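You operate a simulated robot arm through the tools that you are given. There is no shell and no other tool. Be economical: measure what you need, move in short steps, check, and stop when the job is done.

Carry out the task below with a simulated robot arm. There is one attempt and no reset: what you move stays moved.

Task
Put the orange cup in the inside of the basin. Put the green brush on the frosted plate. Put the blue-grey slab on the pale blue disc. Put the green rock from the top of the shelf end of the long bench on the clear patch beside the mat. Take the 40x spare lens from the top of the shelf end of the long bench and leave it on top of the blue carton there. Put one of the grey stubs from the top of the blue edged bench on top of the purple carton on the low shelf. Take the blue grit jar and leave it on top of the teal carton on the low shelf. The order is free. Set down upright: spare lens.

The check looks at the end state, three seconds after you hand in, the way a careful person would. Anything else that was tipped, shoved, dropped, spilled or broken makes it a failure.

Robot
A 6-joint arm with a two-finger parallel gripper on a trunk, on a base that drives. Base frame: it is fixed to the floor where the robot stands at the start and does not move with it; the origin is under the middle of the robot, x ahead of it, y to its left, z up; the surface under the hand at the start is at about z = 0.76. Units: m, degrees, N and s.
With the tool pointing down near the work surface it reaches from about 0.36 to 0.88 m from the robot's upright axis, wherever it stands. Its first joint turns from -115.0 to 115.0 degrees. Places, roughly: blue carton [0.75, 1.5, 0.75]; blue grit jar [-2, -1.5, 0.75]; blue-grey slab (11x7x2 cm) [0.7, 0.5, 0.8]; clear patch beside the mat (32x23 cm) [0.48, -1.22, 0.76]; frosted plate (9x9x3 cm) [0.4, 0.1, 0.8]; green brush (2x2x14 cm) [0.5, 0.5, 0.8]; green rock [0.75, 1, 0.75]; grey stub [-1.25, 1.5, 0.75]; inside of the basin [-1.3, -1.2, 0.6]; orange cup (5x5x4 cm) [0.5, 0.1, 0.8]; pale blue disc [-2.25, -0.75, 0.75]; purple carton on the low shelf [-1.25, 1.25, 0.75]; spare lens [0.5, 1.5, 0.75]; teal carton on the low shelf [-1.5, 1.25, 0.75]. Payload 3.43 kg.
The tool frame sits at the grasp point between the pads (the TCP): z along the fingers, y along the line on which they close. The tips reach 0.034 m beyond it. Largest opening 0.128 m; finger width 0.024, thickness 0.012; the body of the gripper, 0.048 by 0.13 m, starts 0.096 m behind the TCP.
Orientation is that of the tool frame in the base frame, as a unit quaternion [x, y, z, w]. With the fingers straight down and closing along the base's y, the tool's x points along the base's -x, its y along +y and its z along -z.

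Tools
- The arm moves only by the tool apply_moves. Its argument "deltas" is a list of rows, each an object (a shift or turn left out is 0, a gripper value left out holds the last) with "linear": the shift along the tool's x, y, z in m, a list of three; "turn": the turn, a rotation vector about the tool's x, y, z in degrees, a list of three; "gripper": the closure in counts, from 0 (fully open) to 255 (shut). In form: [{"linear": [dx, dy, dz], "turn": [wx, wy, wz], "gripper": gripper}, ...]. A call has 1 to 20 rows; each row is the pose to reach, as a shift and turn from the pose commanded when the call began, along the tool's axes at that moment. Rows are played at 5 a second. More than 0.05 m and 8.6 degrees between two rows, or a gripper value outside its range, and nothing of the call is played. A pose out of reach is approached as far as the arm can. The call stops where the force on the tool passes 40 N (or 10 N more than at its start, if that is more) or the arm is blocked; 0.2 s more then pass. Each finger travels about 0.108 m/s and halts on what it meets, pressing with about 39 N; the grip force reading is that of the motor and also rises with nothing between the fingers. The clock runs only during rows and for 0.2 s after the last one: add rows that repeat a pose to give the fingers time. It gives the time, the measured TCP pose, the force on the tool (base axes), the opening and the grip force at its end, in the units of the frame above (readings bear some noise), with the torque about the TCP (base axes, N m) and any sound that the robot's microphone picked up, and new pictures: "views" is both (left out), scene, wrist or none.
- Cameras (640 x 400 px; columns grow to the right, rows downward): "scene" is now at [0.0117, 0.208, 1.3824]; the picture's right is [-0.05, -1.00, 0.00], its down [-0.65, 0.03, -0.76] and it looks along [0.76, -0.04, -0.65] (base axes); focal length 214 px, centre (320, 200). "wrist" rides on the gripper at [0.076, -0.011, -0.16] in the tool frame; the picture's right is [0.15, 0.99, 0.00], its down [-0.88, 0.13, -0.46] and it looks along [-0.45, 0.07, 0.89] (tool axes); focal length 234 px, centre (320, 200).
- raise_lower(by): slides the trunk up (or, below 0, down) by that many m; the arm and the scene camera ride with it, the base frame stays. It gives what a move gives, with no picture.
- base_move(legs): drives the robot by 1 to 6 legs, each [ahead, turn to the left] in m and degrees, along the robot's own axes; the way and the turn of a leg run together, so that a leg with both is an arc; at most 1.5 m and 180 degrees a leg. The arm and the cameras ride along, it lands a little off, and it stops where it bumps. It gives what a move gives, and a new picture of the scene camera.
- head_to(pan, tilt): turns the head with the scene camera to pan (to the left, within 103 degrees either way) and tilt (down, from -29 to 69), counted from straight ahead of the robot. It gives what a move gives, and a new picture of the scene camera.
- locate(camera, pixels): for up to 12 pixels [column, row] of the newest picture of that camera ("zoom" is the newest enlarged one), the place [x, y, z] in the base frame of the surface seen there, good to about 0.002 m, but the place of the scene camera against the robot may be out by one fixed shift of up to 0.025 m in any direction. The clock stands still meanwhile.
- enlarge(camera, box): a new picture of the part [left, top, right, bottom] of that camera's present view, enlarged. The clock stands still meanwhile.
- sign_off(): hands the job in; it is judged then, once.

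Work in short steps. Measure before you move; look again where a grasp or a placing could have gone wrong, and mend it. You have 138 turns and 260 pictures in all, those below and enlarged ones among them. Open the gripper and draw the arm clear of the work before you hand the job in, unless the task says otherwise.

The tools are called as name(argument=value, ...) on one line, values as JSON. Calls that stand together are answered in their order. apply_moves: Moves the arm, as the interface text tells. Its arguments: {"type":"object","properties":{"deltas":{"type":"array","items":{"type":"object","properties":{"linear":{"type":"array","items":{"type":"number"}},"turn":{"type":"array","items":{"type":"number"}},"gripper":{"type":"number"}}}},"views":{"type":"string","enum":["both","scene","wrist","none"]}},"required":["deltas"]} The other tools are called the same way: raise_lower (by) slides the trunk up or down; base_move (legs) drives the base; head_to (pan, tilt) turns the head that bears the scene camera; locate (camera, pixels) gives the place of the surface under pixels of a picture; enlarge (camera, box) takes an enlarged picture of a part of a camera's view; sign_off () hands the job in.

At the start:

```text
clock: 0.0
tcp_pos: [0.5472, 0.0144, 1.0502]
tool_rot: [0.0, 1.0, 0.0, 0.0]
ft_force: [-0.6, -0.8, -0.4]
moment: [0.0, -0.02, 0.04]
gripper_width: 0.1282
grip_force: 0.0
trunk travel left (down, up): [-0.65, 0.14]
robot x, y, heading: [0.0014, 0.0019, -0.1]
head pan, tilt: [-2.7, 40.6]
```

scene: 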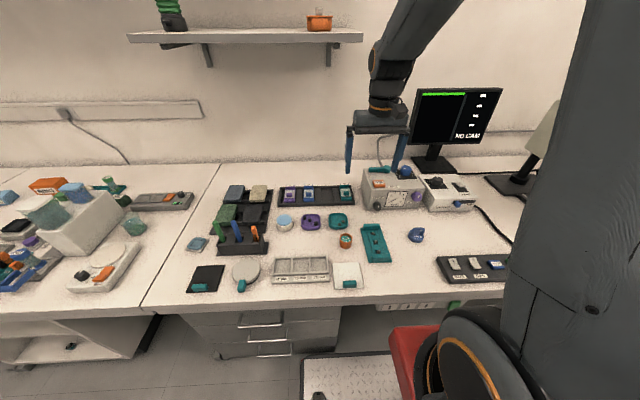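
wrist: 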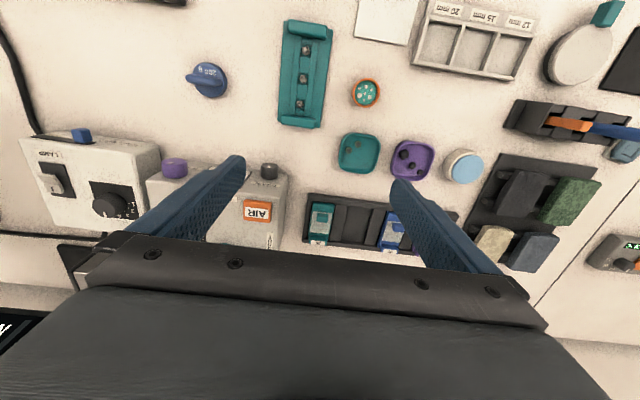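

The scene shows the first bench with the small orange-rimmed cup near (346,240) and tools near (240,230). I enlarge these parts to identify the things.

enlarge(camera="scene", box=[170, 170, 410, 310])

enlarge(camera="scene", box=[0, 160, 220, 300])

```text
2.67 times, centred on (290, 240) of scene
```

zoom: 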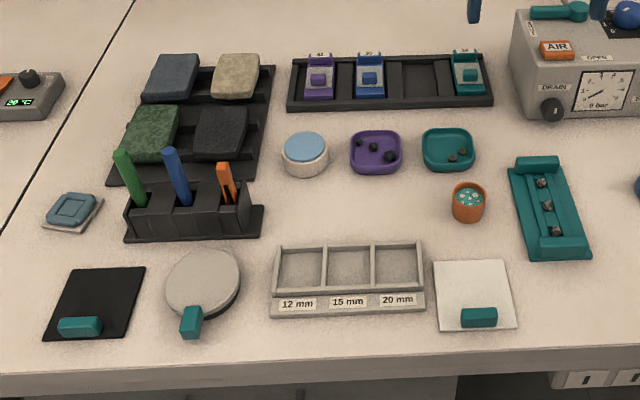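

```text
2.86 times, centred on (110, 230) of scene
```

zoom: 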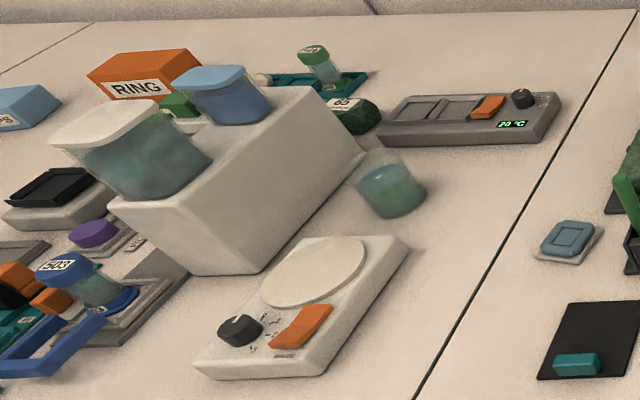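

The zoom shows a cup holding beads (466,200), brushes in a holder (130,170), a white square plate (475,295) and the blue-grey slab (172,75). I measure them with both cameras to find the scene camera's shift.

locate(camera="scene", pixels=[[345, 240], [347, 275], [349, 284], [333, 265], [235, 193], [217, 225], [234, 222], [254, 232], [285, 220], [311, 219], [338, 217], [225, 208]])

locate(camera="wrist", pixels=[[366, 92], [383, 20], [464, 165], [411, 157], [360, 152], [534, 250], [494, 242], [572, 200], [575, 125], [380, 92], [352, 92], [366, 80]])

enlarge(camera="wrist", box=[320, 0, 640, 200])

```text
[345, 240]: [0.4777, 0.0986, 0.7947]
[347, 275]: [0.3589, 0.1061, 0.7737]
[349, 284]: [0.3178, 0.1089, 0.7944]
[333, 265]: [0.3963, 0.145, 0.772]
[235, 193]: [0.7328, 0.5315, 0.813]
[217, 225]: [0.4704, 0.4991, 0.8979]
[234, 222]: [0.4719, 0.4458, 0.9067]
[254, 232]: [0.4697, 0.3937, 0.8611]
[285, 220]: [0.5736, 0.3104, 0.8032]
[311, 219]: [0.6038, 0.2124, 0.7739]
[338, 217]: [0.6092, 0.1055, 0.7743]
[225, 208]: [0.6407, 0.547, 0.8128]
```

```text
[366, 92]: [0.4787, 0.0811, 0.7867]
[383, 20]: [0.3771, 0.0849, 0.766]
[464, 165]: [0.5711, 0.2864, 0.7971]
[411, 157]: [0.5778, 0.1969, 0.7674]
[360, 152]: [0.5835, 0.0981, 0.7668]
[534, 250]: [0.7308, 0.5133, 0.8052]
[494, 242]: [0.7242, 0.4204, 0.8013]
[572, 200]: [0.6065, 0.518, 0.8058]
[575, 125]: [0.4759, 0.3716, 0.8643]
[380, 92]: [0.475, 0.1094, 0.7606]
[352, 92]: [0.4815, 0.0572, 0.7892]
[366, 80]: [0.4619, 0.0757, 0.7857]
```

```text
2.00 times, centred on (480, 100) of wrist
```

zoom: 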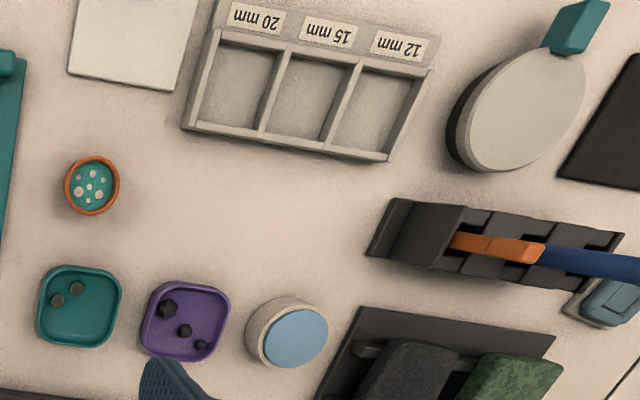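

Wrist vs. scene: the scene camera reads about (+0.002, +0.019, +0.007) high. Now I look closer at the brush and the handle of the plate.

enlarge(camera="scene", box=[190, 175, 290, 275])

locate(camera="scene", pixels=[[215, 222], [216, 226], [218, 230], [220, 236], [222, 241], [333, 289], [363, 287], [361, 263], [214, 221]])

```text
4.00 times, centred on (240, 225) of scene
```

zoom: 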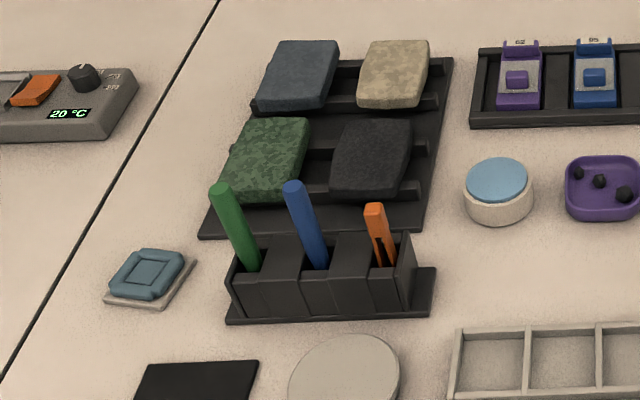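

```text
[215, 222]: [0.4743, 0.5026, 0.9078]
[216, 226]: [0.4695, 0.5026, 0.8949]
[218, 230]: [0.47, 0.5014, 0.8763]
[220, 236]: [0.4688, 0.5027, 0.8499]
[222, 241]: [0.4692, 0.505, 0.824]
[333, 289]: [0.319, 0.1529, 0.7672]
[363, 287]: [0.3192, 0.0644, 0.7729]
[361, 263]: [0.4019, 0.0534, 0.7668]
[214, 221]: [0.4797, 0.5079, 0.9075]
```

The brush stands upright at about (0.478, 0.484), its top at z≈0.90, with the plate lying free at (0.377, 0.085). I'll tilt the tool forward by 70° in front of it, so that the brush can later be laid down with the tool near vertical.

apply_moves(deltas=[{"linear": [0.017, 0.0427, 0.0045], "turn": [0, -6.36, 0], "gripper": 160}, {"linear": [0.034, 0.0854, 0.009], "turn": [0, -12.72, 0]}, {"linear": [0.051, 0.128, 0.0135], "turn": [0, -19.1, 0]}, {"linear": [0.068, 0.171, 0.018], "turn": [0, -25.4, 0]}, {"linear": [0.085, 0.2135, 0.0225], "turn": [0, -31.8, 0]}, {"linear": [0.102, 0.256, 0.027], "turn": [0, -38.2, 0]}, {"linear": [0.119, 0.299, 0.0315], "turn": [0, -44.5, 0]}, {"linear": [0.136, 0.3416, 0.036], "turn": [0, -50.9, 0]}, {"linear": [0.153, 0.384, 0.0405], "turn": [0, -57.2, 0]}, {"linear": [0.17, 0.427, 0.045], "turn": [0, -63.6, 0]}, {"linear": [0.187, 0.47, 0.05], "turn": [0, -70, 0]}, {"linear": [0.187, 0.47, 0.05], "turn": [0, -70, 0]}])

```text
clock: 2.6
tcp_pos: [0.3605, 0.483, 1.0005]
tool_rot: [0.001, 0.819, -0.001, 0.574]
ft_force: [-0.2, -0.6, 0.3]
moment: [-0.01, 0.04, 0.03]
gripper_width: 0.0478
grip_force: 0.0
trunk travel left (down, up): [-0.65, 0.14]
robot x, y, heading: [-0.0002, 0.001, 0.1]
head pan, tilt: [-2.7, 40.6]
```

scene: 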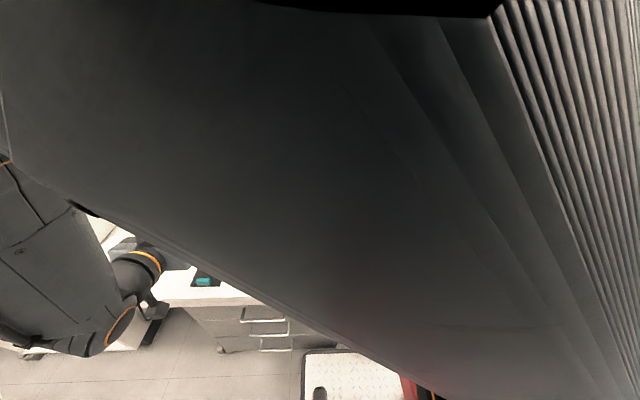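
wrist: 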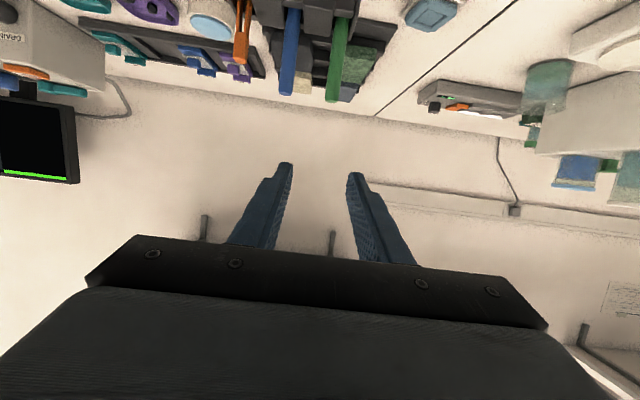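

Reached well. The green brush's top is seen at wrist (331,100), so I measure it there.

locate(camera="wrist", pixels=[[331, 98], [333, 85], [336, 60], [338, 40], [340, 20], [286, 92], [288, 60]])

```text
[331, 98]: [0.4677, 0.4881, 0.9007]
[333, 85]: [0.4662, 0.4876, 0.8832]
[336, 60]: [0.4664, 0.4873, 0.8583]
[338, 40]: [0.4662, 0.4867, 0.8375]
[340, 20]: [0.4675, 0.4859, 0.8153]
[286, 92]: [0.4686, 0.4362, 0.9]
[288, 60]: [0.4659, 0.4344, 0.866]
```

The brush axis is near (0.474, 0.487). I descend in front of it, advance so that the fingertips just pass the axis, close, then wait.

apply_moves(deltas=[{"linear": [0.033, 0.0013, 0.0262], "gripper": 172}, {"linear": [0.066, 0.0027, 0.0524]}, {"linear": [0.0991, 0.004, 0.0786]}, {"linear": [0.0905, 0.004, 0.102]}, {"linear": [0.082, 0.004, 0.1256]}, {"linear": [0.082, 0.004, 0.1256]}], views="wrist")

```text
clock: 4.0
tcp_pos: [0.4514, 0.4873, 0.8802]
tool_rot: [0.0, 0.819, 0.0, 0.574]
ft_force: [0.3, 0.7, -0.2]
moment: [-0.02, 0.0, -0.04]
gripper_width: 0.0415
grip_force: 0.1
trunk travel left (down, up): [-0.65, 0.14]
robot x, y, heading: [-0.0004, -0.0009, 0.1]
head pan, tilt: [-2.7, 40.6]
```

wrist: 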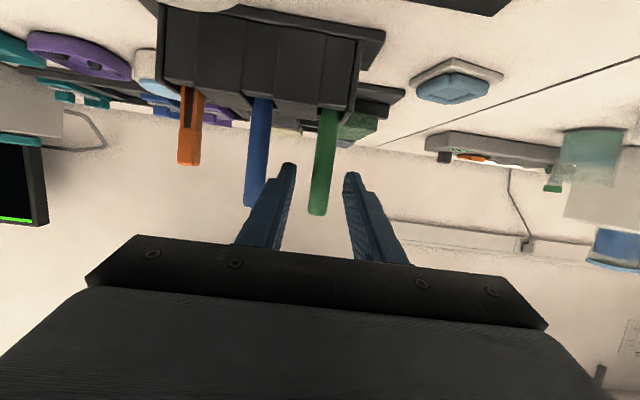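

The brush (320,180) is between the fingertips. I close and lift straight up.

apply_moves(deltas=[{"gripper": 255}, {"gripper": 255}, {"gripper": 255}, {"linear": [-0.0188, 0, -0.0068]}, {"linear": [-0.047, 0, -0.0171]}, {"linear": [-0.0846, 0, -0.0308]}, {"linear": [-0.1222, 0, -0.0445]}, {"linear": [-0.1598, 0, -0.0581]}], views="wrist")

```text
clock: 5.8
tcp_pos: [0.4498, 0.4878, 1.05]
tool_rot: [0.0, 0.819, -0.002, 0.574]
ft_force: [0.5, 0.2, -0.2]
moment: [-0.03, -0.01, -0.01]
gripper_width: 0.0152
grip_force: 39.2
trunk travel left (down, up): [-0.65, 0.14]
robot x, y, heading: [0.0002, -0.0005, -0.2]
head pan, tilt: [-2.7, 40.6]
```

wrist: 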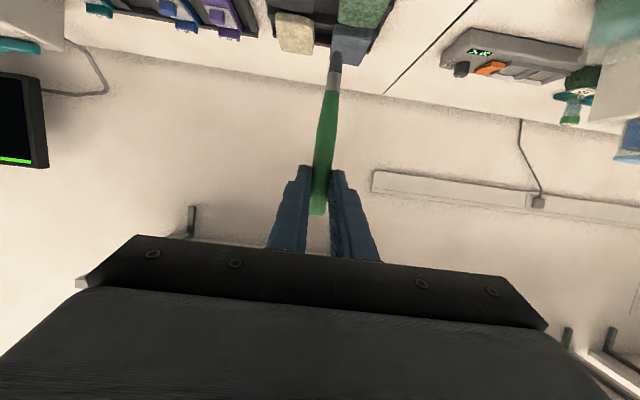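

The brush is held (width 15 mm). I pitch it to the horizontal while moving toward the plate.

apply_moves(deltas=[{"linear": [0.0016, -0.027, -0.0043], "turn": [0, 8.18, 0]}, {"linear": [0.0031, -0.0545, -0.0085], "turn": [0, 16.36, 0]}, {"linear": [0.0047, -0.0818, -0.0128], "turn": [0, 24.55, 0]}, {"linear": [0.0062, -0.109, -0.017], "turn": [0, 32.7, 0]}, {"linear": [0.0078, -0.136, -0.0214], "turn": [0, 40.9, 0]}, {"linear": [0.0093, -0.1636, -0.0256], "turn": [0, 49.1, 0]}, {"linear": [0.0109, -0.191, -0.03], "turn": [0, 57.3, 0]}, {"linear": [0.0124, -0.218, -0.0342], "turn": [0, 65.5, 0]}, {"linear": [0.014, -0.2455, -0.0385], "turn": [0, 73.6, 0]}, {"linear": [0.0155, -0.2727, -0.0427], "turn": [0, 81.8, 0]}, {"linear": [0.0171, -0.3, -0.047], "turn": [0, 90, 0]}, {"linear": [0.0171, -0.3, -0.047], "turn": [0, 90, 0]}])

```text
clock: 8.4
tcp_pos: [0.4009, 0.1871, 1.0503]
tool_rot: [0.001, 0.985, 0.0, -0.175]
ft_force: [0.0, -0.5, 0.4]
moment: [0.03, -0.01, -0.02]
gripper_width: 0.0
grip_force: 32.7
trunk travel left (down, up): [-0.65, 0.14]
robot x, y, heading: [-0.0018, -0.0017, -0.2]
head pan, tilt: [-2.7, 40.6]
```

scene: 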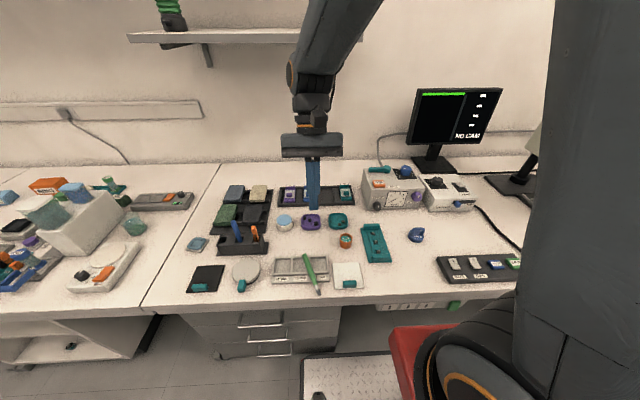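
wrist: 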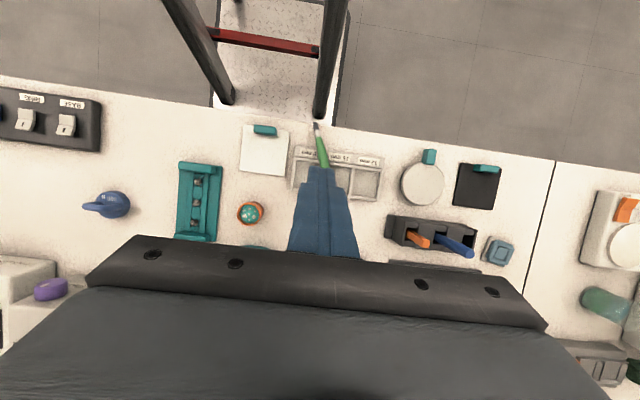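

The opening reads 0: the brush slipped out. I see it at scene (312,272) and wrist (320,145) and check where it is.

enlarge(camera="scene", box=[250, 225, 370, 305])

enlarge(camera="wrist", box=[230, 100, 430, 225])

locate(camera="wrist", pixels=[[317, 126], [320, 140], [323, 152], [326, 164], [300, 180], [366, 185]])

```text
5.00 times, centred on (310, 265) of scene
```

zoom: 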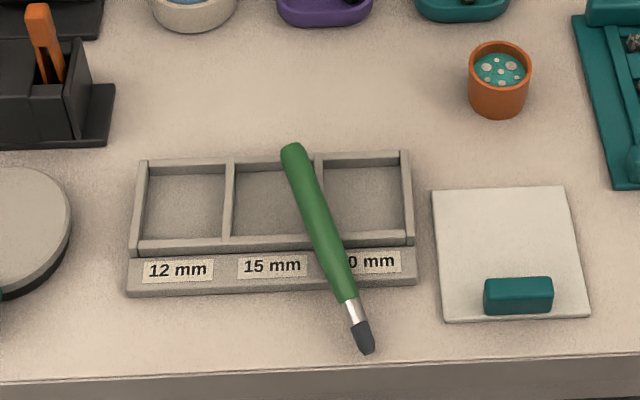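

```text
3.20 times, centred on (330, 162) of wrist
```

zoom: 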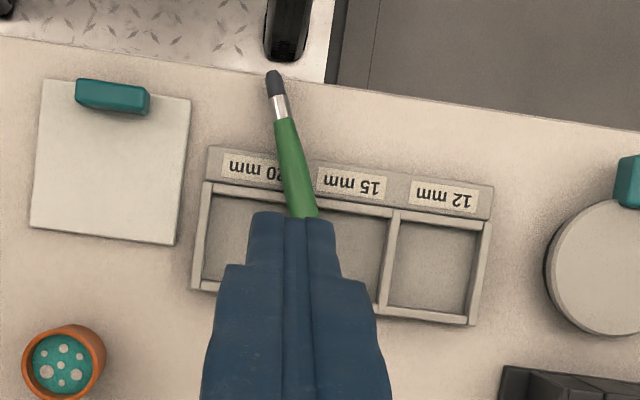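

```text
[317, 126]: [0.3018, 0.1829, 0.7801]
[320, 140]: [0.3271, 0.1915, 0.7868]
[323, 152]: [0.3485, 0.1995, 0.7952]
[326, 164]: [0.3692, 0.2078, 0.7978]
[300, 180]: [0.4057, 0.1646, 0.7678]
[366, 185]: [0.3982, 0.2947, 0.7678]
```

The brush lies level across the sorter at z≈0.79, nothing else disturbed. I measure its far end and the sorter walls.

locate(camera="scene", pixels=[[308.6, 255.5], [310, 260], [313, 268], [316, 276], [319, 283.5], [323.5, 293], [306, 273], [324, 273], [302, 266], [328, 266], [314, 258], [300, 257]])

```text
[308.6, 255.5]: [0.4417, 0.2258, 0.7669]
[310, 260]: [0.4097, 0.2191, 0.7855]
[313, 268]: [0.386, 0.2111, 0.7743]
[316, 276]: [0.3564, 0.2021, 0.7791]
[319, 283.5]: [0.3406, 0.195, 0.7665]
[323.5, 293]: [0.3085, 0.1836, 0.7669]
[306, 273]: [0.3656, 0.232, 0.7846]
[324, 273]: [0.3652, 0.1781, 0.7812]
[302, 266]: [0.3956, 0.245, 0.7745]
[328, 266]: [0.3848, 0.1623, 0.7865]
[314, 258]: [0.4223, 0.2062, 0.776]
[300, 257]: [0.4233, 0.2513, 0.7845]
```

I mis-mapped columns (zoom was 128 px wide); I measure again with corrected pixels.

locate(camera="scene", pixels=[[304.4, 255.5], [306, 261], [309, 268], [312, 275], [315, 282], [316.5, 286.5], [291.5, 265], [303, 274], [324, 273.5], [292, 258], [300, 264], [320, 265]])

```text
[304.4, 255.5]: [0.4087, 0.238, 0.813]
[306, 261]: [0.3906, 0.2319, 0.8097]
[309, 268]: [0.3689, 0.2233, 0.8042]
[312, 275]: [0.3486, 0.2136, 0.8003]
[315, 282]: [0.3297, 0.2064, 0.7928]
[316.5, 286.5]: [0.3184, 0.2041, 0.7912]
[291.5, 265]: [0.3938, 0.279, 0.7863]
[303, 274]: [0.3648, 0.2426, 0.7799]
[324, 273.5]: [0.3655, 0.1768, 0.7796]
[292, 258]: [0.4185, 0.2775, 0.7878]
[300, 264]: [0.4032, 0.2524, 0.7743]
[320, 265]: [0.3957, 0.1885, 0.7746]
```

Brush axis runs at about 20.5° from +x, top surface z≈0.803 near (0.385, 0.2135). I set the tool upright above it with the gripper partly open.

apply_moves(deltas=[{"linear": [-0.0087, 0.0087, 0.0393], "turn": [0, -6.67, 0], "gripper": 160}, {"linear": [-0.0173, 0.0173, 0.0787], "turn": [0, -13.33, 0]}, {"linear": [-0.026, 0.026, 0.118], "turn": [0, -20, 0]}, {"linear": [-0.026, 0.026, 0.118], "turn": [0, -20, 0]}], views="none")

apply_moves(deltas=[{"turn": [0, 0, -6.83]}, {"turn": [0, 0, -13.67]}, {"turn": [0, 0, -20.5]}, {"turn": [0, 0, -20.5]}], views="wrist")

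```text
clock: 9.4
tcp_pos: [0.3849, 0.2141, 0.9295]
tool_rot: [0.001, 1.0, 0.001, 0.001]
ft_force: [-1.9, 0.3, 0.1]
moment: [0.02, 0.01, -0.02]
gripper_width: 0.0476
grip_force: 0.0
trunk travel left (down, up): [-0.65, 0.14]
robot x, y, heading: [0.0045, 0.0003, 0.0]
head pan, tilt: [-2.7, 40.6]
```

```text
clock: 10.4
tcp_pos: [0.3852, 0.2127, 0.931]
tool_rot: [-0.179, 0.984, 0.0, 0.0]
ft_force: [-0.2, -0.1, 0.0]
moment: [0.01, -0.02, -0.01]
gripper_width: 0.0479
grip_force: 0.0
trunk travel left (down, up): [-0.65, 0.14]
robot x, y, heading: [0.0002, -0.0009, -0.3]
head pan, tilt: [-2.7, 40.6]
```

wrist: 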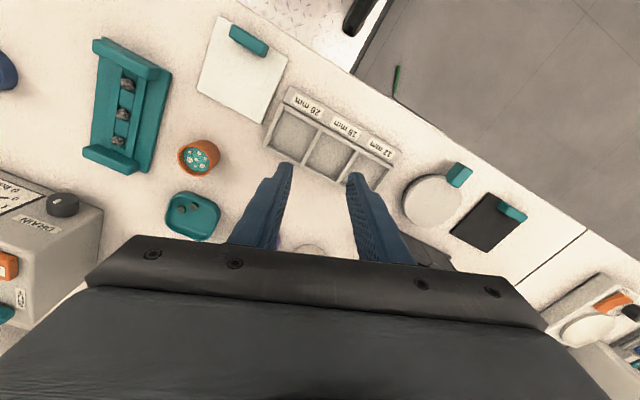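

The brush has rolled off: I see it on the floor at wrist (396,80). I locate it.

enlarge(camera="wrist", box=[340, 40, 460, 115])

locate(camera="wrist", pixels=[[397, 67], [396, 75], [395, 82], [393, 90], [391, 95], [370, 60]])

head_to(pan=10, tilt=66)

```text
5.33 times, centred on (400, 78) of wrist
```

zoom: 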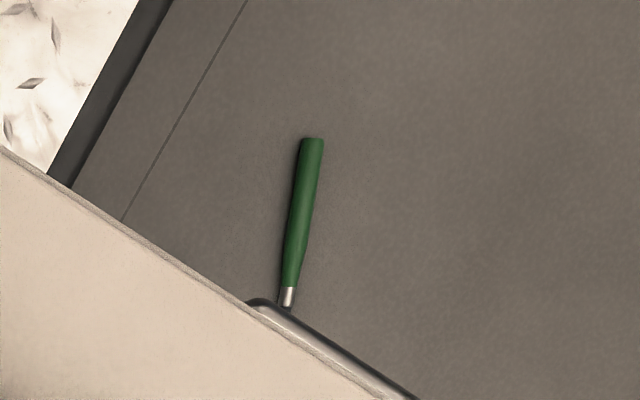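

```text
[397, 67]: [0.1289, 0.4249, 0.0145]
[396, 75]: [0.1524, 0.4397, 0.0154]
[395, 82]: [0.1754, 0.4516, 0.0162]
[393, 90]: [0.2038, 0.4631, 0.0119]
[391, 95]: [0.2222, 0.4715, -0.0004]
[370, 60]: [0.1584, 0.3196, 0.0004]
```

```text
clock: 11.3
tcp_pos: [0.3849, 0.2135, 0.9307]
tool_rot: [-0.178, 0.984, 0.001, 0.0]
ft_force: [0.1, -0.1, -0.3]
moment: [0.0, -0.02, -0.02]
gripper_width: 0.048
grip_force: 0.1
trunk travel left (down, up): [-0.65, 0.14]
robot x, y, heading: [-0.0043, 0.001, 0.0]
head pan, tilt: [10.0, 66.0]
```

scene: 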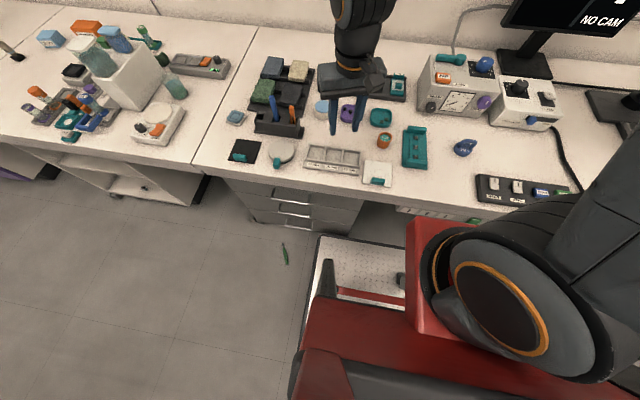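

The brush rests on the floor from about (0.127,0.424) toward (0.24,0.48), clear of the base. I move the arm above it beside the bench, then lower the trunk.

apply_moves(deltas=[{"linear": [0.0143, 0.0368, -0.0088], "turn": [0, 0, -0.8], "gripper": 110}, {"linear": [0.0286, 0.0735, -0.0175], "turn": [0, 0, -1.6]}, {"linear": [0.0428, 0.1103, -0.0263], "turn": [0, 0, -2.4]}, {"linear": [0.0571, 0.147, -0.035], "turn": [0, 0, -3.3]}, {"linear": [0.0714, 0.1838, -0.0438], "turn": [0, 0, -4.1]}, {"linear": [0.0857, 0.2206, -0.0525], "turn": [0, 0, -4.9]}, {"linear": [0.1, 0.2573, -0.0613], "turn": [0, 0, -5.7]}, {"linear": [0.1142, 0.2941, -0.07], "turn": [0, 0, -6.5]}, {"linear": [0.1142, 0.2941, -0.07], "turn": [0, 0, -6.5]}])

```text
clock: 13.3
tcp_pos: [0.1748, 0.4492, 1.002]
tool_rot: [-0.233, 0.973, -0.001, 0.0]
ft_force: [0.4, -0.1, 0.2]
moment: [-0.01, 0.0, -0.03]
gripper_width: 0.0729
grip_force: 0.1
trunk travel left (down, up): [-0.65, 0.14]
robot x, y, heading: [0.0018, 0.0022, 0.0]
head pan, tilt: [10.0, 66.0]
```

scene: 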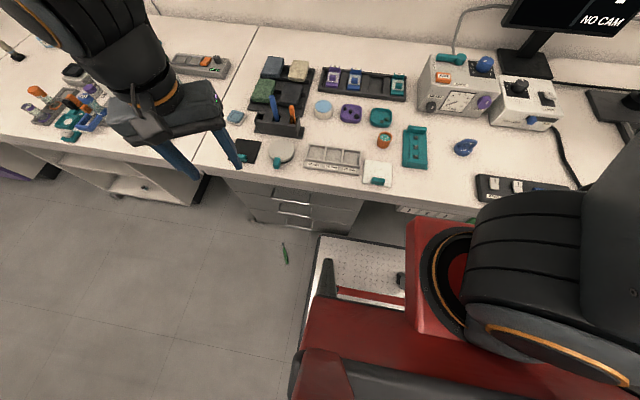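
wrist: 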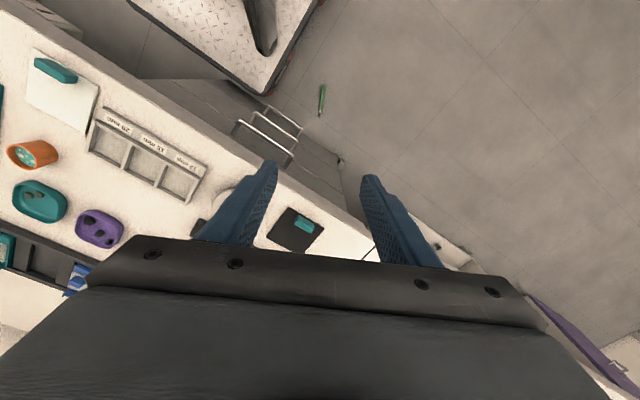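

The floor brush is at wrist (322,100) and the gripper hangs clear of the bench edge. I lower the trunk in stages, watching.

raise_lower(by=-0.3)

head_to(pan=30, tilt=60)

```text
clock: 16.3
tcp_pos: [0.1748, 0.4487, 0.7]
tool_rot: [-0.233, 0.972, 0.0, 0.0]
ft_force: [0.7, -0.1, -0.3]
moment: [-0.04, 0.0, -0.01]
gripper_width: 0.0728
grip_force: 0.0
trunk travel left (down, up): [-0.35, 0.44]
robot x, y, heading: [-0.0009, 0.0032, 0.0]
head pan, tilt: [10.0, 66.0]
```

```text
clock: 17.1
tcp_pos: [0.1736, 0.4484, 0.7009]
tool_rot: [-0.234, 0.972, 0.001, 0.0]
ft_force: [-1.1, -0.9, 0.0]
moment: [0.02, 0.02, 0.02]
gripper_width: 0.0725
grip_force: 0.0
trunk travel left (down, up): [-0.35, 0.44]
robot x, y, heading: [-0.0012, 0.001, -0.2]
head pan, tilt: [30.0, 60.0]
```

scene: 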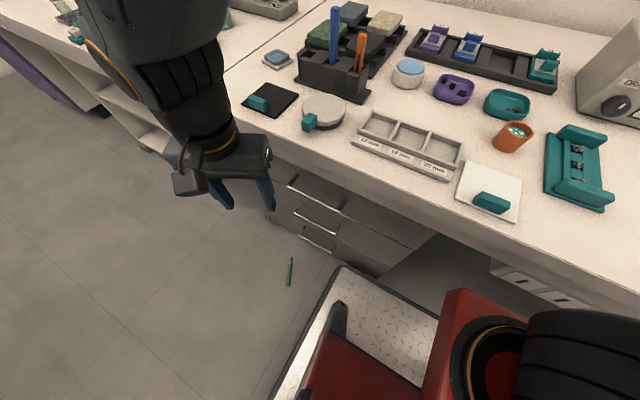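

I check the clearance to the bench edge and the drawer handles before lowering more.

locate(camera="scene", pixels=[[300, 145], [380, 190], [315, 215], [318, 243], [330, 197], [292, 262], [288, 284], [340, 275], [265, 150]])

```text
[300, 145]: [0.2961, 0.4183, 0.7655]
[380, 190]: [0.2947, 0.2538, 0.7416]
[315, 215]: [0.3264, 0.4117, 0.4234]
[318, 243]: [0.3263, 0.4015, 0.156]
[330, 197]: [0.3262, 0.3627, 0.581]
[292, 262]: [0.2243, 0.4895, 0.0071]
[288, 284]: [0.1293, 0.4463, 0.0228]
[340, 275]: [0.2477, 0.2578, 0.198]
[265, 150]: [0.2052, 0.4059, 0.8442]
```

Bench edge x≈0.295, so there is room. I lower the trunk the rest.

raise_lower(by=-0.35)

apply_moves(deltas=[{"linear": [0, 0, 0.05]}, {"linear": [0, 0, 0.1]}, {"linear": [0, 0, 0.15]}, {"linear": [0, 0, 0.15]}])

```text
clock: 20.6
tcp_pos: [0.1734, 0.4483, 0.3508]
tool_rot: [-0.233, 0.973, 0.0, 0.0]
ft_force: [-0.2, 0.4, 0.4]
moment: [0.01, -0.02, -0.02]
gripper_width: 0.0727
grip_force: 0.1
trunk travel left (down, up): [0.0, 0.79]
robot x, y, heading: [-0.0017, -0.0018, 0.1]
head pan, tilt: [30.0, 60.0]
```

```text
clock: 21.8
tcp_pos: [0.1908, 0.4745, 0.2411]
tool_rot: [-0.216, 0.975, 0.043, 0.008]
ft_force: [0.5, -0.6, 0.1]
moment: [0.0, 0.03, -0.01]
gripper_width: 0.073
grip_force: 0.0
trunk travel left (down, up): [0.0, 0.79]
robot x, y, heading: [0.0023, 0.0009, 0.2]
head pan, tilt: [30.0, 60.0]
stopped in row 4: the arm was blocked; the commanded pose is now the measured one
```

scene: 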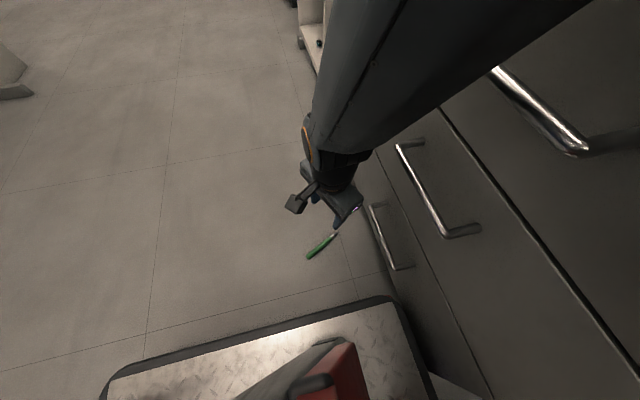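
wrist: 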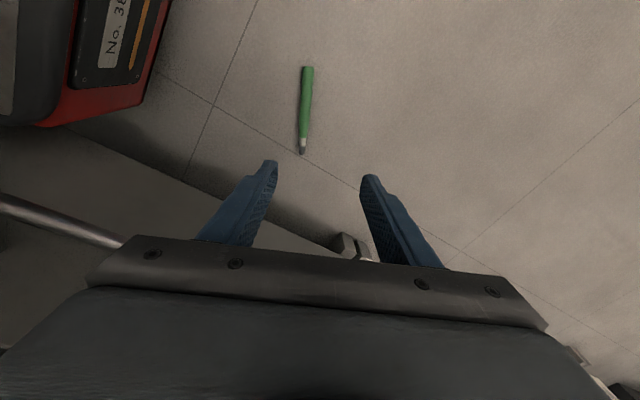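

The arm was blocked (elbow likely against the bench edge while folded near). I lift the trunk, and back the base away so that the arm reaches the brush more outstretched.

raise_lower(by=0.35)

head_to(pan=100, tilt=30)

head_to(pan=-100, tilt=30)

```text
clock: 25.2
tcp_pos: [0.1873, 0.4693, 0.5859]
tool_rot: [-0.219, 0.975, 0.039, 0.006]
ft_force: [0.0, -0.6, 1.0]
moment: [0.01, 0.01, 0.0]
gripper_width: 0.0726
grip_force: 0.0
trunk travel left (down, up): [-0.35, 0.44]
robot x, y, heading: [0.0013, -0.0002, 0.1]
head pan, tilt: [30.0, 60.0]
```

```text
clock: 26.6
tcp_pos: [0.1879, 0.4711, 0.5861]
tool_rot: [-0.219, 0.975, 0.039, 0.007]
ft_force: [0.6, -0.8, -0.5]
moment: [0.0, 0.02, -0.03]
gripper_width: 0.0725
grip_force: 0.0
trunk travel left (down, up): [-0.35, 0.44]
robot x, y, heading: [0.0001, 0.0024, 0.0]
head pan, tilt: [100.0, 30.0]
```

scene: 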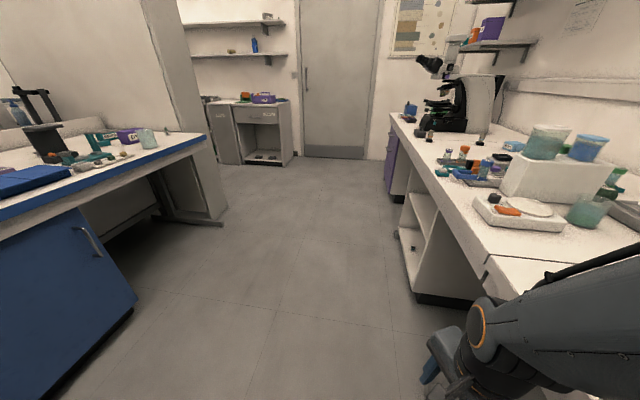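

```text
clock: 29.5
tcp_pos: [0.1874, 0.4704, 0.5861]
tool_rot: [-0.219, 0.975, 0.038, 0.007]
ft_force: [0.5, 0.3, 0.2]
moment: [0.01, 0.03, -0.01]
gripper_width: 0.0729
grip_force: 0.0
trunk travel left (down, up): [-0.35, 0.44]
robot x, y, heading: [0.0008, 0.0037, -0.0]
head pan, tilt: [-100.0, 30.0]
```

scene: 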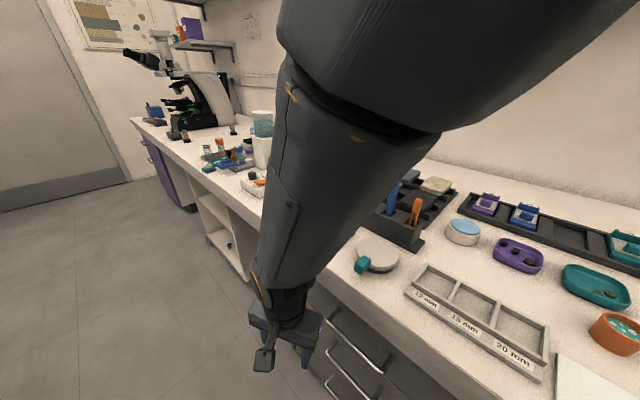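

The elbow indeed hangs over the bench edge. I drive 0.3 m straight back, so the elbow stays in the aisle.

base_move(legs=[[-0.3, 0]])

head_to(pan=25, tilt=60)

```text
clock: 31.6
tcp_pos: [-0.1161, 0.4698, 0.587]
tool_rot: [-0.22, 0.975, 0.039, 0.007]
ft_force: [0.4, 0.6, 0.5]
moment: [-0.02, 0.02, -0.02]
gripper_width: 0.0729
grip_force: 0.0
trunk travel left (down, up): [-0.35, 0.44]
robot x, y, heading: [-0.3003, 0.0015, 0.3]
head pan, tilt: [-100.0, 30.0]
```

scene: 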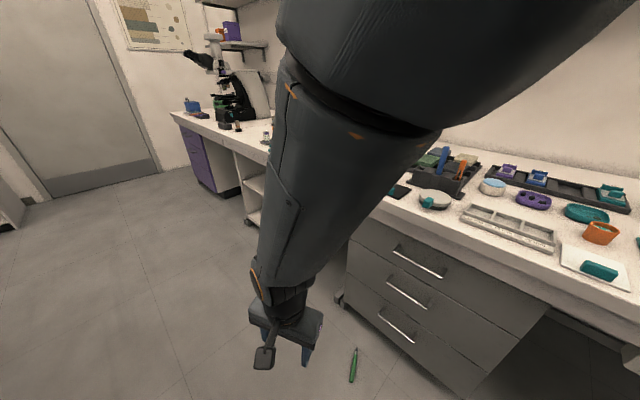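

```text
clock: 33.6
tcp_pos: [-0.1153, 0.4714, 0.5866]
tool_rot: [-0.22, 0.975, 0.039, 0.006]
ft_force: [-0.1, -0.3, -0.4]
moment: [0.01, 0.02, -0.01]
gripper_width: 0.0728
grip_force: 0.0
trunk travel left (down, up): [-0.35, 0.44]
robot x, y, heading: [-0.3018, 0.0008, 0.0]
head pan, tilt: [25.0, 60.0]
```

scene: 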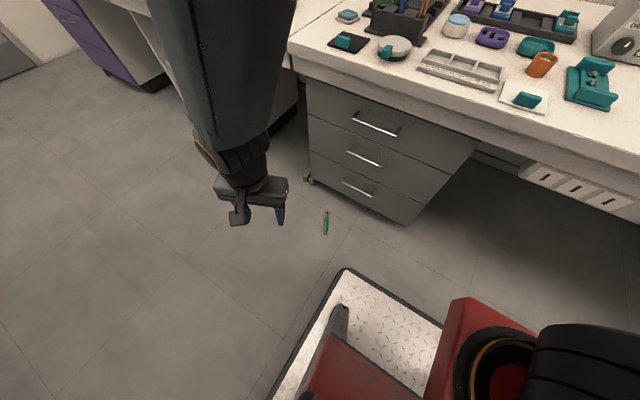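

The base is back and the brush at scene (325,222) is in the open. I bring the tool upright over it.

apply_moves(deltas=[{"linear": [-0.036, -0.0206, 0], "turn": [0.6, 0.25, -0.2]}, {"linear": [-0.072, -0.0412, 0], "turn": [1.2, 0.5, -0.44]}, {"linear": [-0.108, -0.0618, 0], "turn": [1.8, 0.75, -0.66]}, {"linear": [-0.144, -0.0825, 0], "turn": [2.4, 1, -0.88]}, {"linear": [-0.18, -0.103, 0], "turn": [3, 1.25, -1.1]}, {"linear": [-0.216, -0.1237, 0], "turn": [3.6, 1.5, -1.3]}, {"linear": [-0.2524, -0.1443, 0], "turn": [4.18, 1.71, -1.54]}, {"linear": [-0.2524, -0.1443, 0], "turn": [4.18, 1.71, -1.54]}])

raise_lower(by=-0.35)

```text
clock: 35.4
tcp_pos: [0.1742, 0.4475, 0.5838]
tool_rot: [-0.233, 0.972, 0.0, 0.0]
ft_force: [-0.8, -0.5, 0.3]
moment: [-0.01, -0.03, 0.03]
gripper_width: 0.0727
grip_force: 0.0
trunk travel left (down, up): [-0.35, 0.44]
robot x, y, heading: [-0.3037, -0.0003, 0.1]
head pan, tilt: [25.0, 60.0]
```

scene: 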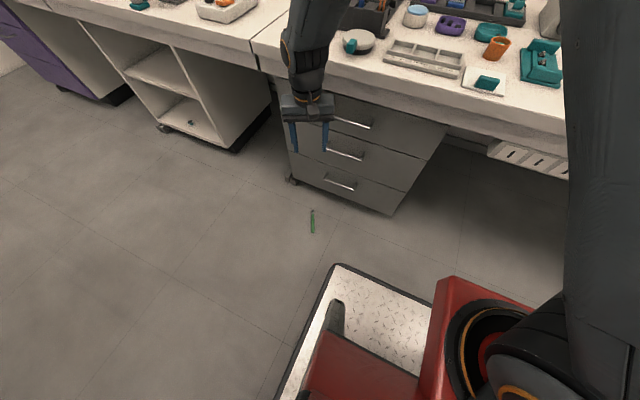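
wrist: 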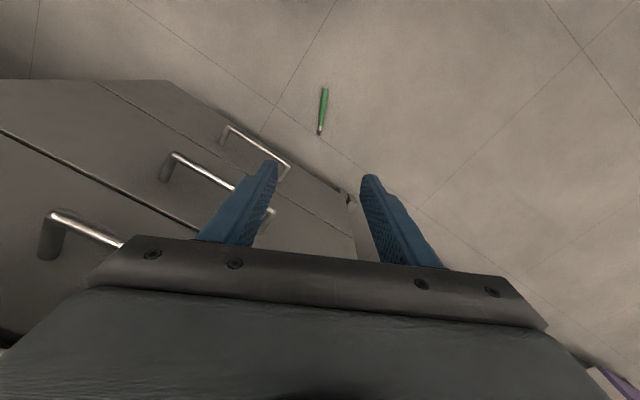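

```text
clock: 38.8
tcp_pos: [0.1745, 0.4492, 0.234]
tool_rot: [-0.234, 0.972, 0.0, 0.001]
ft_force: [-0.1, -0.3, -0.3]
moment: [-0.02, -0.01, -0.03]
gripper_width: 0.0728
grip_force: 0.1
trunk travel left (down, up): [0.0, 0.79]
robot x, y, heading: [-0.3032, -0.0021, 0.1]
head pan, tilt: [25.0, 60.0]
```

Clear. I go down further and take a wrist picture to fix the brush precisely.

apply_moves(deltas=[{"linear": [0, 0, 0.04]}, {"linear": [0, 0, 0.08]}, {"linear": [0, 0, 0.08]}], views="wrist")

```text
clock: 39.6
tcp_pos: [0.1744, 0.4495, 0.1549]
tool_rot: [-0.232, 0.973, 0.001, -0.001]
ft_force: [0.0, -0.4, 0.2]
moment: [0.0, 0.01, 0.0]
gripper_width: 0.0727
grip_force: 0.0
trunk travel left (down, up): [0.0, 0.79]
robot x, y, heading: [-0.3041, -0.0026, 0.1]
head pan, tilt: [25.0, 60.0]
```

wrist: 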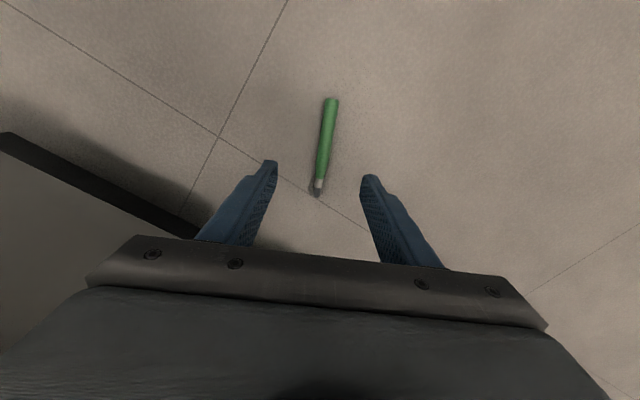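

locate(camera="wrist", pixels=[[330, 101], [328, 120], [325, 145], [322, 165], [319, 182], [317, 192]])

```text
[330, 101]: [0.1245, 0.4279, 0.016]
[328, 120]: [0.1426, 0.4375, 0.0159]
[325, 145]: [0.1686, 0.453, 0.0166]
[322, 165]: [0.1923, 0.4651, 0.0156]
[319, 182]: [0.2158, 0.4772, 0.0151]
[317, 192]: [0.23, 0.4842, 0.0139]
```

The brush axis is at 28°, centre (0.178, 0.457). I descend until the tips nearly touch the floor, and close.

apply_moves(deltas=[{"linear": [-0.0068, 0.0055, 0.035], "turn": [0, 0, -1.2], "gripper": 150}, {"linear": [-0.0068, 0.0055, 0.07], "turn": [0, 0, -1.2]}, {"linear": [-0.0068, 0.0055, 0.1], "turn": [0, 0, -1.2]}, {"linear": [-0.0068, 0.0055, 0.119], "turn": [0, 0, -1.2]}, {"linear": [-0.0068, 0.0055, 0.119], "turn": [0, 0, -1.2]}], views="wrist")

```text
clock: 40.8
tcp_pos: [0.1781, 0.4561, 0.0343]
tool_rot: [-0.243, 0.97, 0.0, 0.0]
ft_force: [-0.1, 0.1, 1.0]
moment: [0.0, -0.02, 0.0]
gripper_width: 0.0526
grip_force: 0.0
trunk travel left (down, up): [0.0, 0.79]
robot x, y, heading: [-0.3033, 0.0008, 0.0]
head pan, tilt: [25.0, 60.0]
```

wrist: 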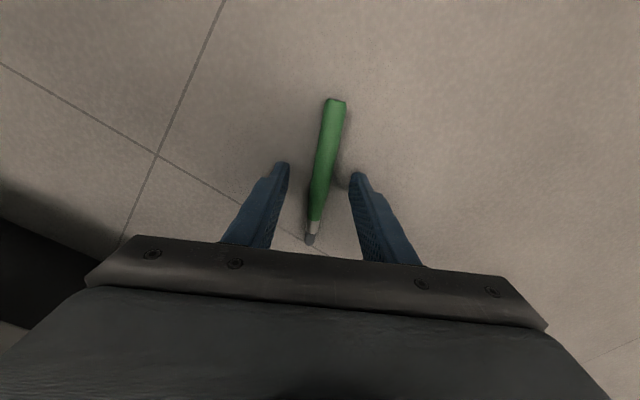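

The brush lies between the tips. I close and lift a little.

apply_moves(deltas=[{"gripper": 255}, {"gripper": 255}, {"gripper": 255}, {"gripper": 255}, {"linear": [0, 0, -0.01]}, {"linear": [0, 0, -0.025]}, {"linear": [0, 0, -0.04]}, {"linear": [0, 0, -0.06]}, {"linear": [0, 0, -0.06]}], views="wrist")

```text
clock: 42.8
tcp_pos: [0.1795, 0.4567, 0.0944]
tool_rot: [-0.243, 0.97, 0.0, 0.0]
ft_force: [-0.3, 0.3, -1.4]
moment: [0.01, 0.01, 0.01]
gripper_width: 0.0152
grip_force: 38.7
trunk travel left (down, up): [0.0, 0.79]
robot x, y, heading: [-0.303, 0.0013, 0.2]
head pan, tilt: [25.0, 60.0]
```

wrist: 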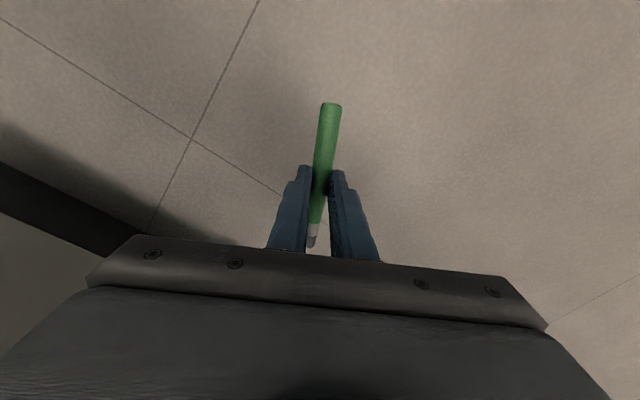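

Held at 15 mm. I raise the trunk; the tool stays in front of the bench edge.

raise_lower(by=0.72)

apply_moves(deltas=[{"linear": [0, 0, -0.03]}, {"linear": [0, 0, -0.06]}])

```text
refused: 0.72 is not a number from -0.4 to 0.4
```

```text
clock: 43.4
tcp_pos: [0.1795, 0.4575, 0.1554]
tool_rot: [-0.244, 0.97, 0.001, -0.001]
ft_force: [-0.1, -0.3, -0.4]
moment: [0.02, -0.02, -0.03]
gripper_width: 0.0152
grip_force: 38.9
trunk travel left (down, up): [0.0, 0.79]
robot x, y, heading: [-0.3022, 0.0006, 0.3]
head pan, tilt: [25.0, 60.0]
```

scene: 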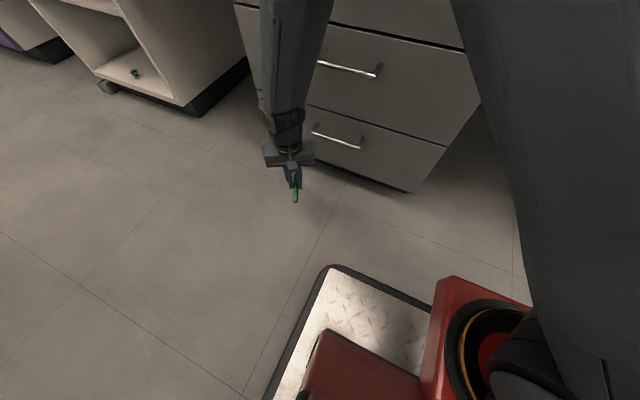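
wrist: 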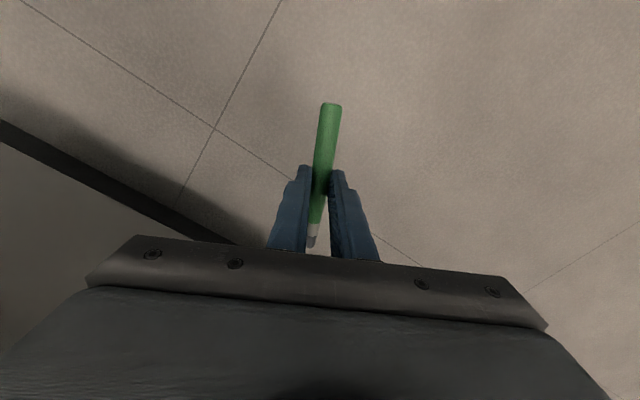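

The lift is limited to 0.4 a time; I raise in two strokes.

raise_lower(by=0.38)

raise_lower(by=0.38)

head_to(pan=5, tilt=45)

```text
clock: 47.1
tcp_pos: [0.1784, 0.4574, 0.5345]
tool_rot: [-0.244, 0.97, 0.0, -0.001]
ft_force: [0.6, -0.4, -1.5]
moment: [0.03, 0.01, -0.02]
gripper_width: 0.0154
grip_force: 39.4
trunk travel left (down, up): [-0.38, 0.41]
robot x, y, heading: [-0.3012, 0.003, 0.3]
head pan, tilt: [25.0, 60.0]
```

```text
clock: 50.8
tcp_pos: [0.1784, 0.4572, 0.914]
tool_rot: [-0.244, 0.97, -0.001, 0.0]
ft_force: [0.0, -0.1, 0.0]
moment: [0.0, 0.04, 0.01]
gripper_width: 0.0152
grip_force: 38.9
trunk travel left (down, up): [-0.76, 0.03]
robot x, y, heading: [-0.3004, 0.0012, 0.1]
head pan, tilt: [25.0, 60.0]
```

```text
clock: 51.6
tcp_pos: [0.1792, 0.4556, 0.9134]
tool_rot: [-0.243, 0.97, 0.001, 0.0]
ft_force: [-0.7, 0.0, -0.3]
moment: [0.03, 0.0, 0.03]
gripper_width: 0.015
grip_force: 38.6
trunk travel left (down, up): [-0.76, 0.03]
robot x, y, heading: [-0.3031, 0.0012, 0.2]
head pan, tilt: [5.0, 45.0]
```

scene: 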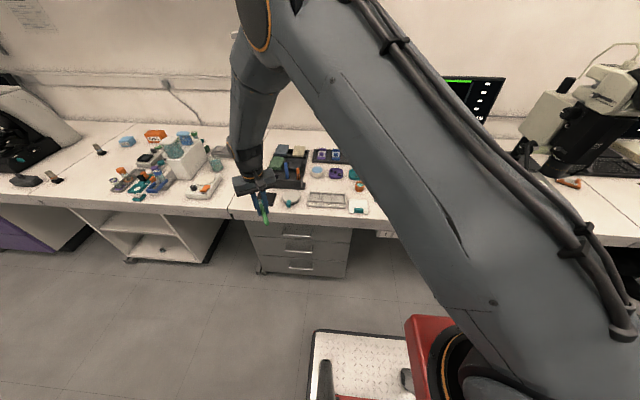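

Still held. I now carry it slowly to the plate, turning it to lie along y.

apply_moves(deltas=[{"linear": [-0.0005, -0.0282, 0], "turn": [0, 0, -4.13]}, {"linear": [-0.001, -0.0564, 0], "turn": [0, 0, -8.27]}, {"linear": [-0.0015, -0.0847, 0], "turn": [0, 0, -12.4]}, {"linear": [-0.002, -0.113, 0], "turn": [0, 0, -16.5]}, {"linear": [-0.0025, -0.141, 0], "turn": [0, 0, -20.7]}, {"linear": [-0.003, -0.169, 0], "turn": [0, 0, -24.8]}, {"linear": [-0.0035, -0.1975, 0], "turn": [0, 0, -28.9]}, {"linear": [-0.004, -0.2258, 0], "turn": [0, 0, -33.1]}, {"linear": [-0.0045, -0.254, 0], "turn": [0, 0, -37.2]}, {"linear": [-0.005, -0.282, 0], "turn": [0, 0, -41.3]}, {"linear": [-0.0055, -0.31, 0], "turn": [0, 0, -45.5]}, {"linear": [-0.006, -0.3387, 0], "turn": [0, 0, -49.6]}, {"linear": [-0.0065, -0.367, 0], "turn": [0, 0, -53.7]}, {"linear": [-0.007, -0.395, 0], "turn": [0, 0, -57.9]}, {"linear": [-0.0074, -0.4233, 0], "turn": [0, 0, -62]}, {"linear": [-0.0074, -0.4233, 0], "turn": [0, 0, -62]}])

```text
clock: 55.0
tcp_pos: [0.3854, 0.0866, 0.9136]
tool_rot: [0.709, -0.706, -0.001, 0.0]
ft_force: [-0.1, 0.0, 0.0]
moment: [-0.03, 0.03, 0.01]
gripper_width: 0.0152
grip_force: 38.9
trunk travel left (down, up): [-0.76, 0.03]
robot x, y, heading: [-0.2986, -0.0012, -0.0]
head pan, tilt: [5.0, 45.0]
```

scene: 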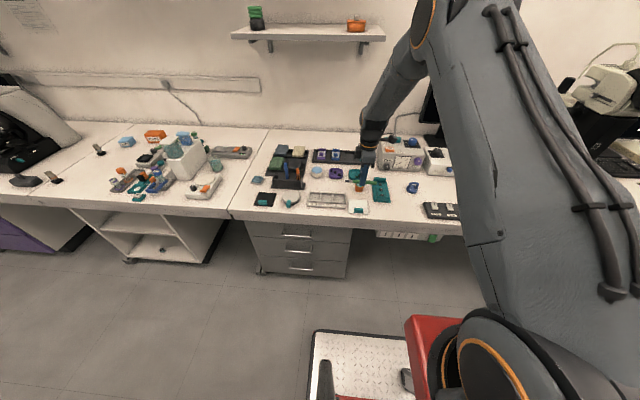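
wrist: 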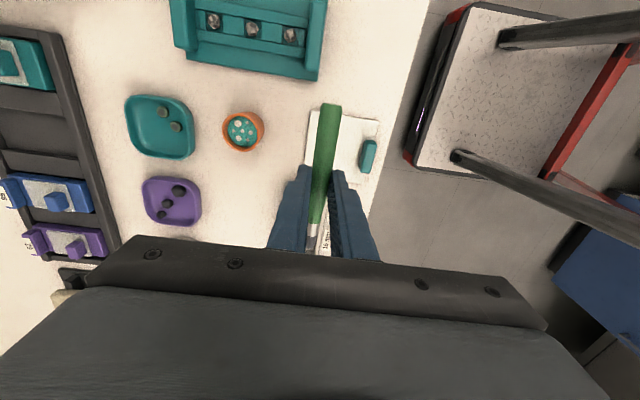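

The brush is over the plate; I measure the plate and its handle (368,155).

locate(camera="wrist", pixels=[[313, 111], [376, 122], [361, 157], [366, 142], [366, 180], [350, 130], [330, 110], [320, 215], [362, 215], [316, 135]])

enlarge(camera="wrist", box=[260, 80, 420, 260])

```text
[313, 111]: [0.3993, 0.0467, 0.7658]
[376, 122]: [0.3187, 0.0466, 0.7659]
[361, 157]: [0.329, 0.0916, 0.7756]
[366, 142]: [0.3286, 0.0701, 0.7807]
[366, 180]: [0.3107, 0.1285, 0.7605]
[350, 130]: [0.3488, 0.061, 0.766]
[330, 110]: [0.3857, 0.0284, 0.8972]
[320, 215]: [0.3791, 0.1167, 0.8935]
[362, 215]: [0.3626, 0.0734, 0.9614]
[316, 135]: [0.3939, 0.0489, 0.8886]
```

```text
2.22 times, centred on (340, 170) of wrist
```

zoom: 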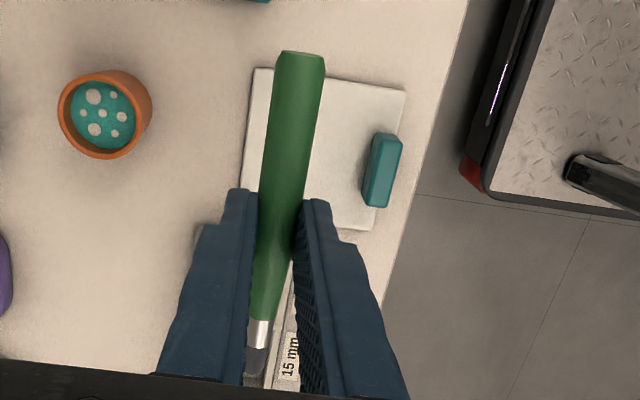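

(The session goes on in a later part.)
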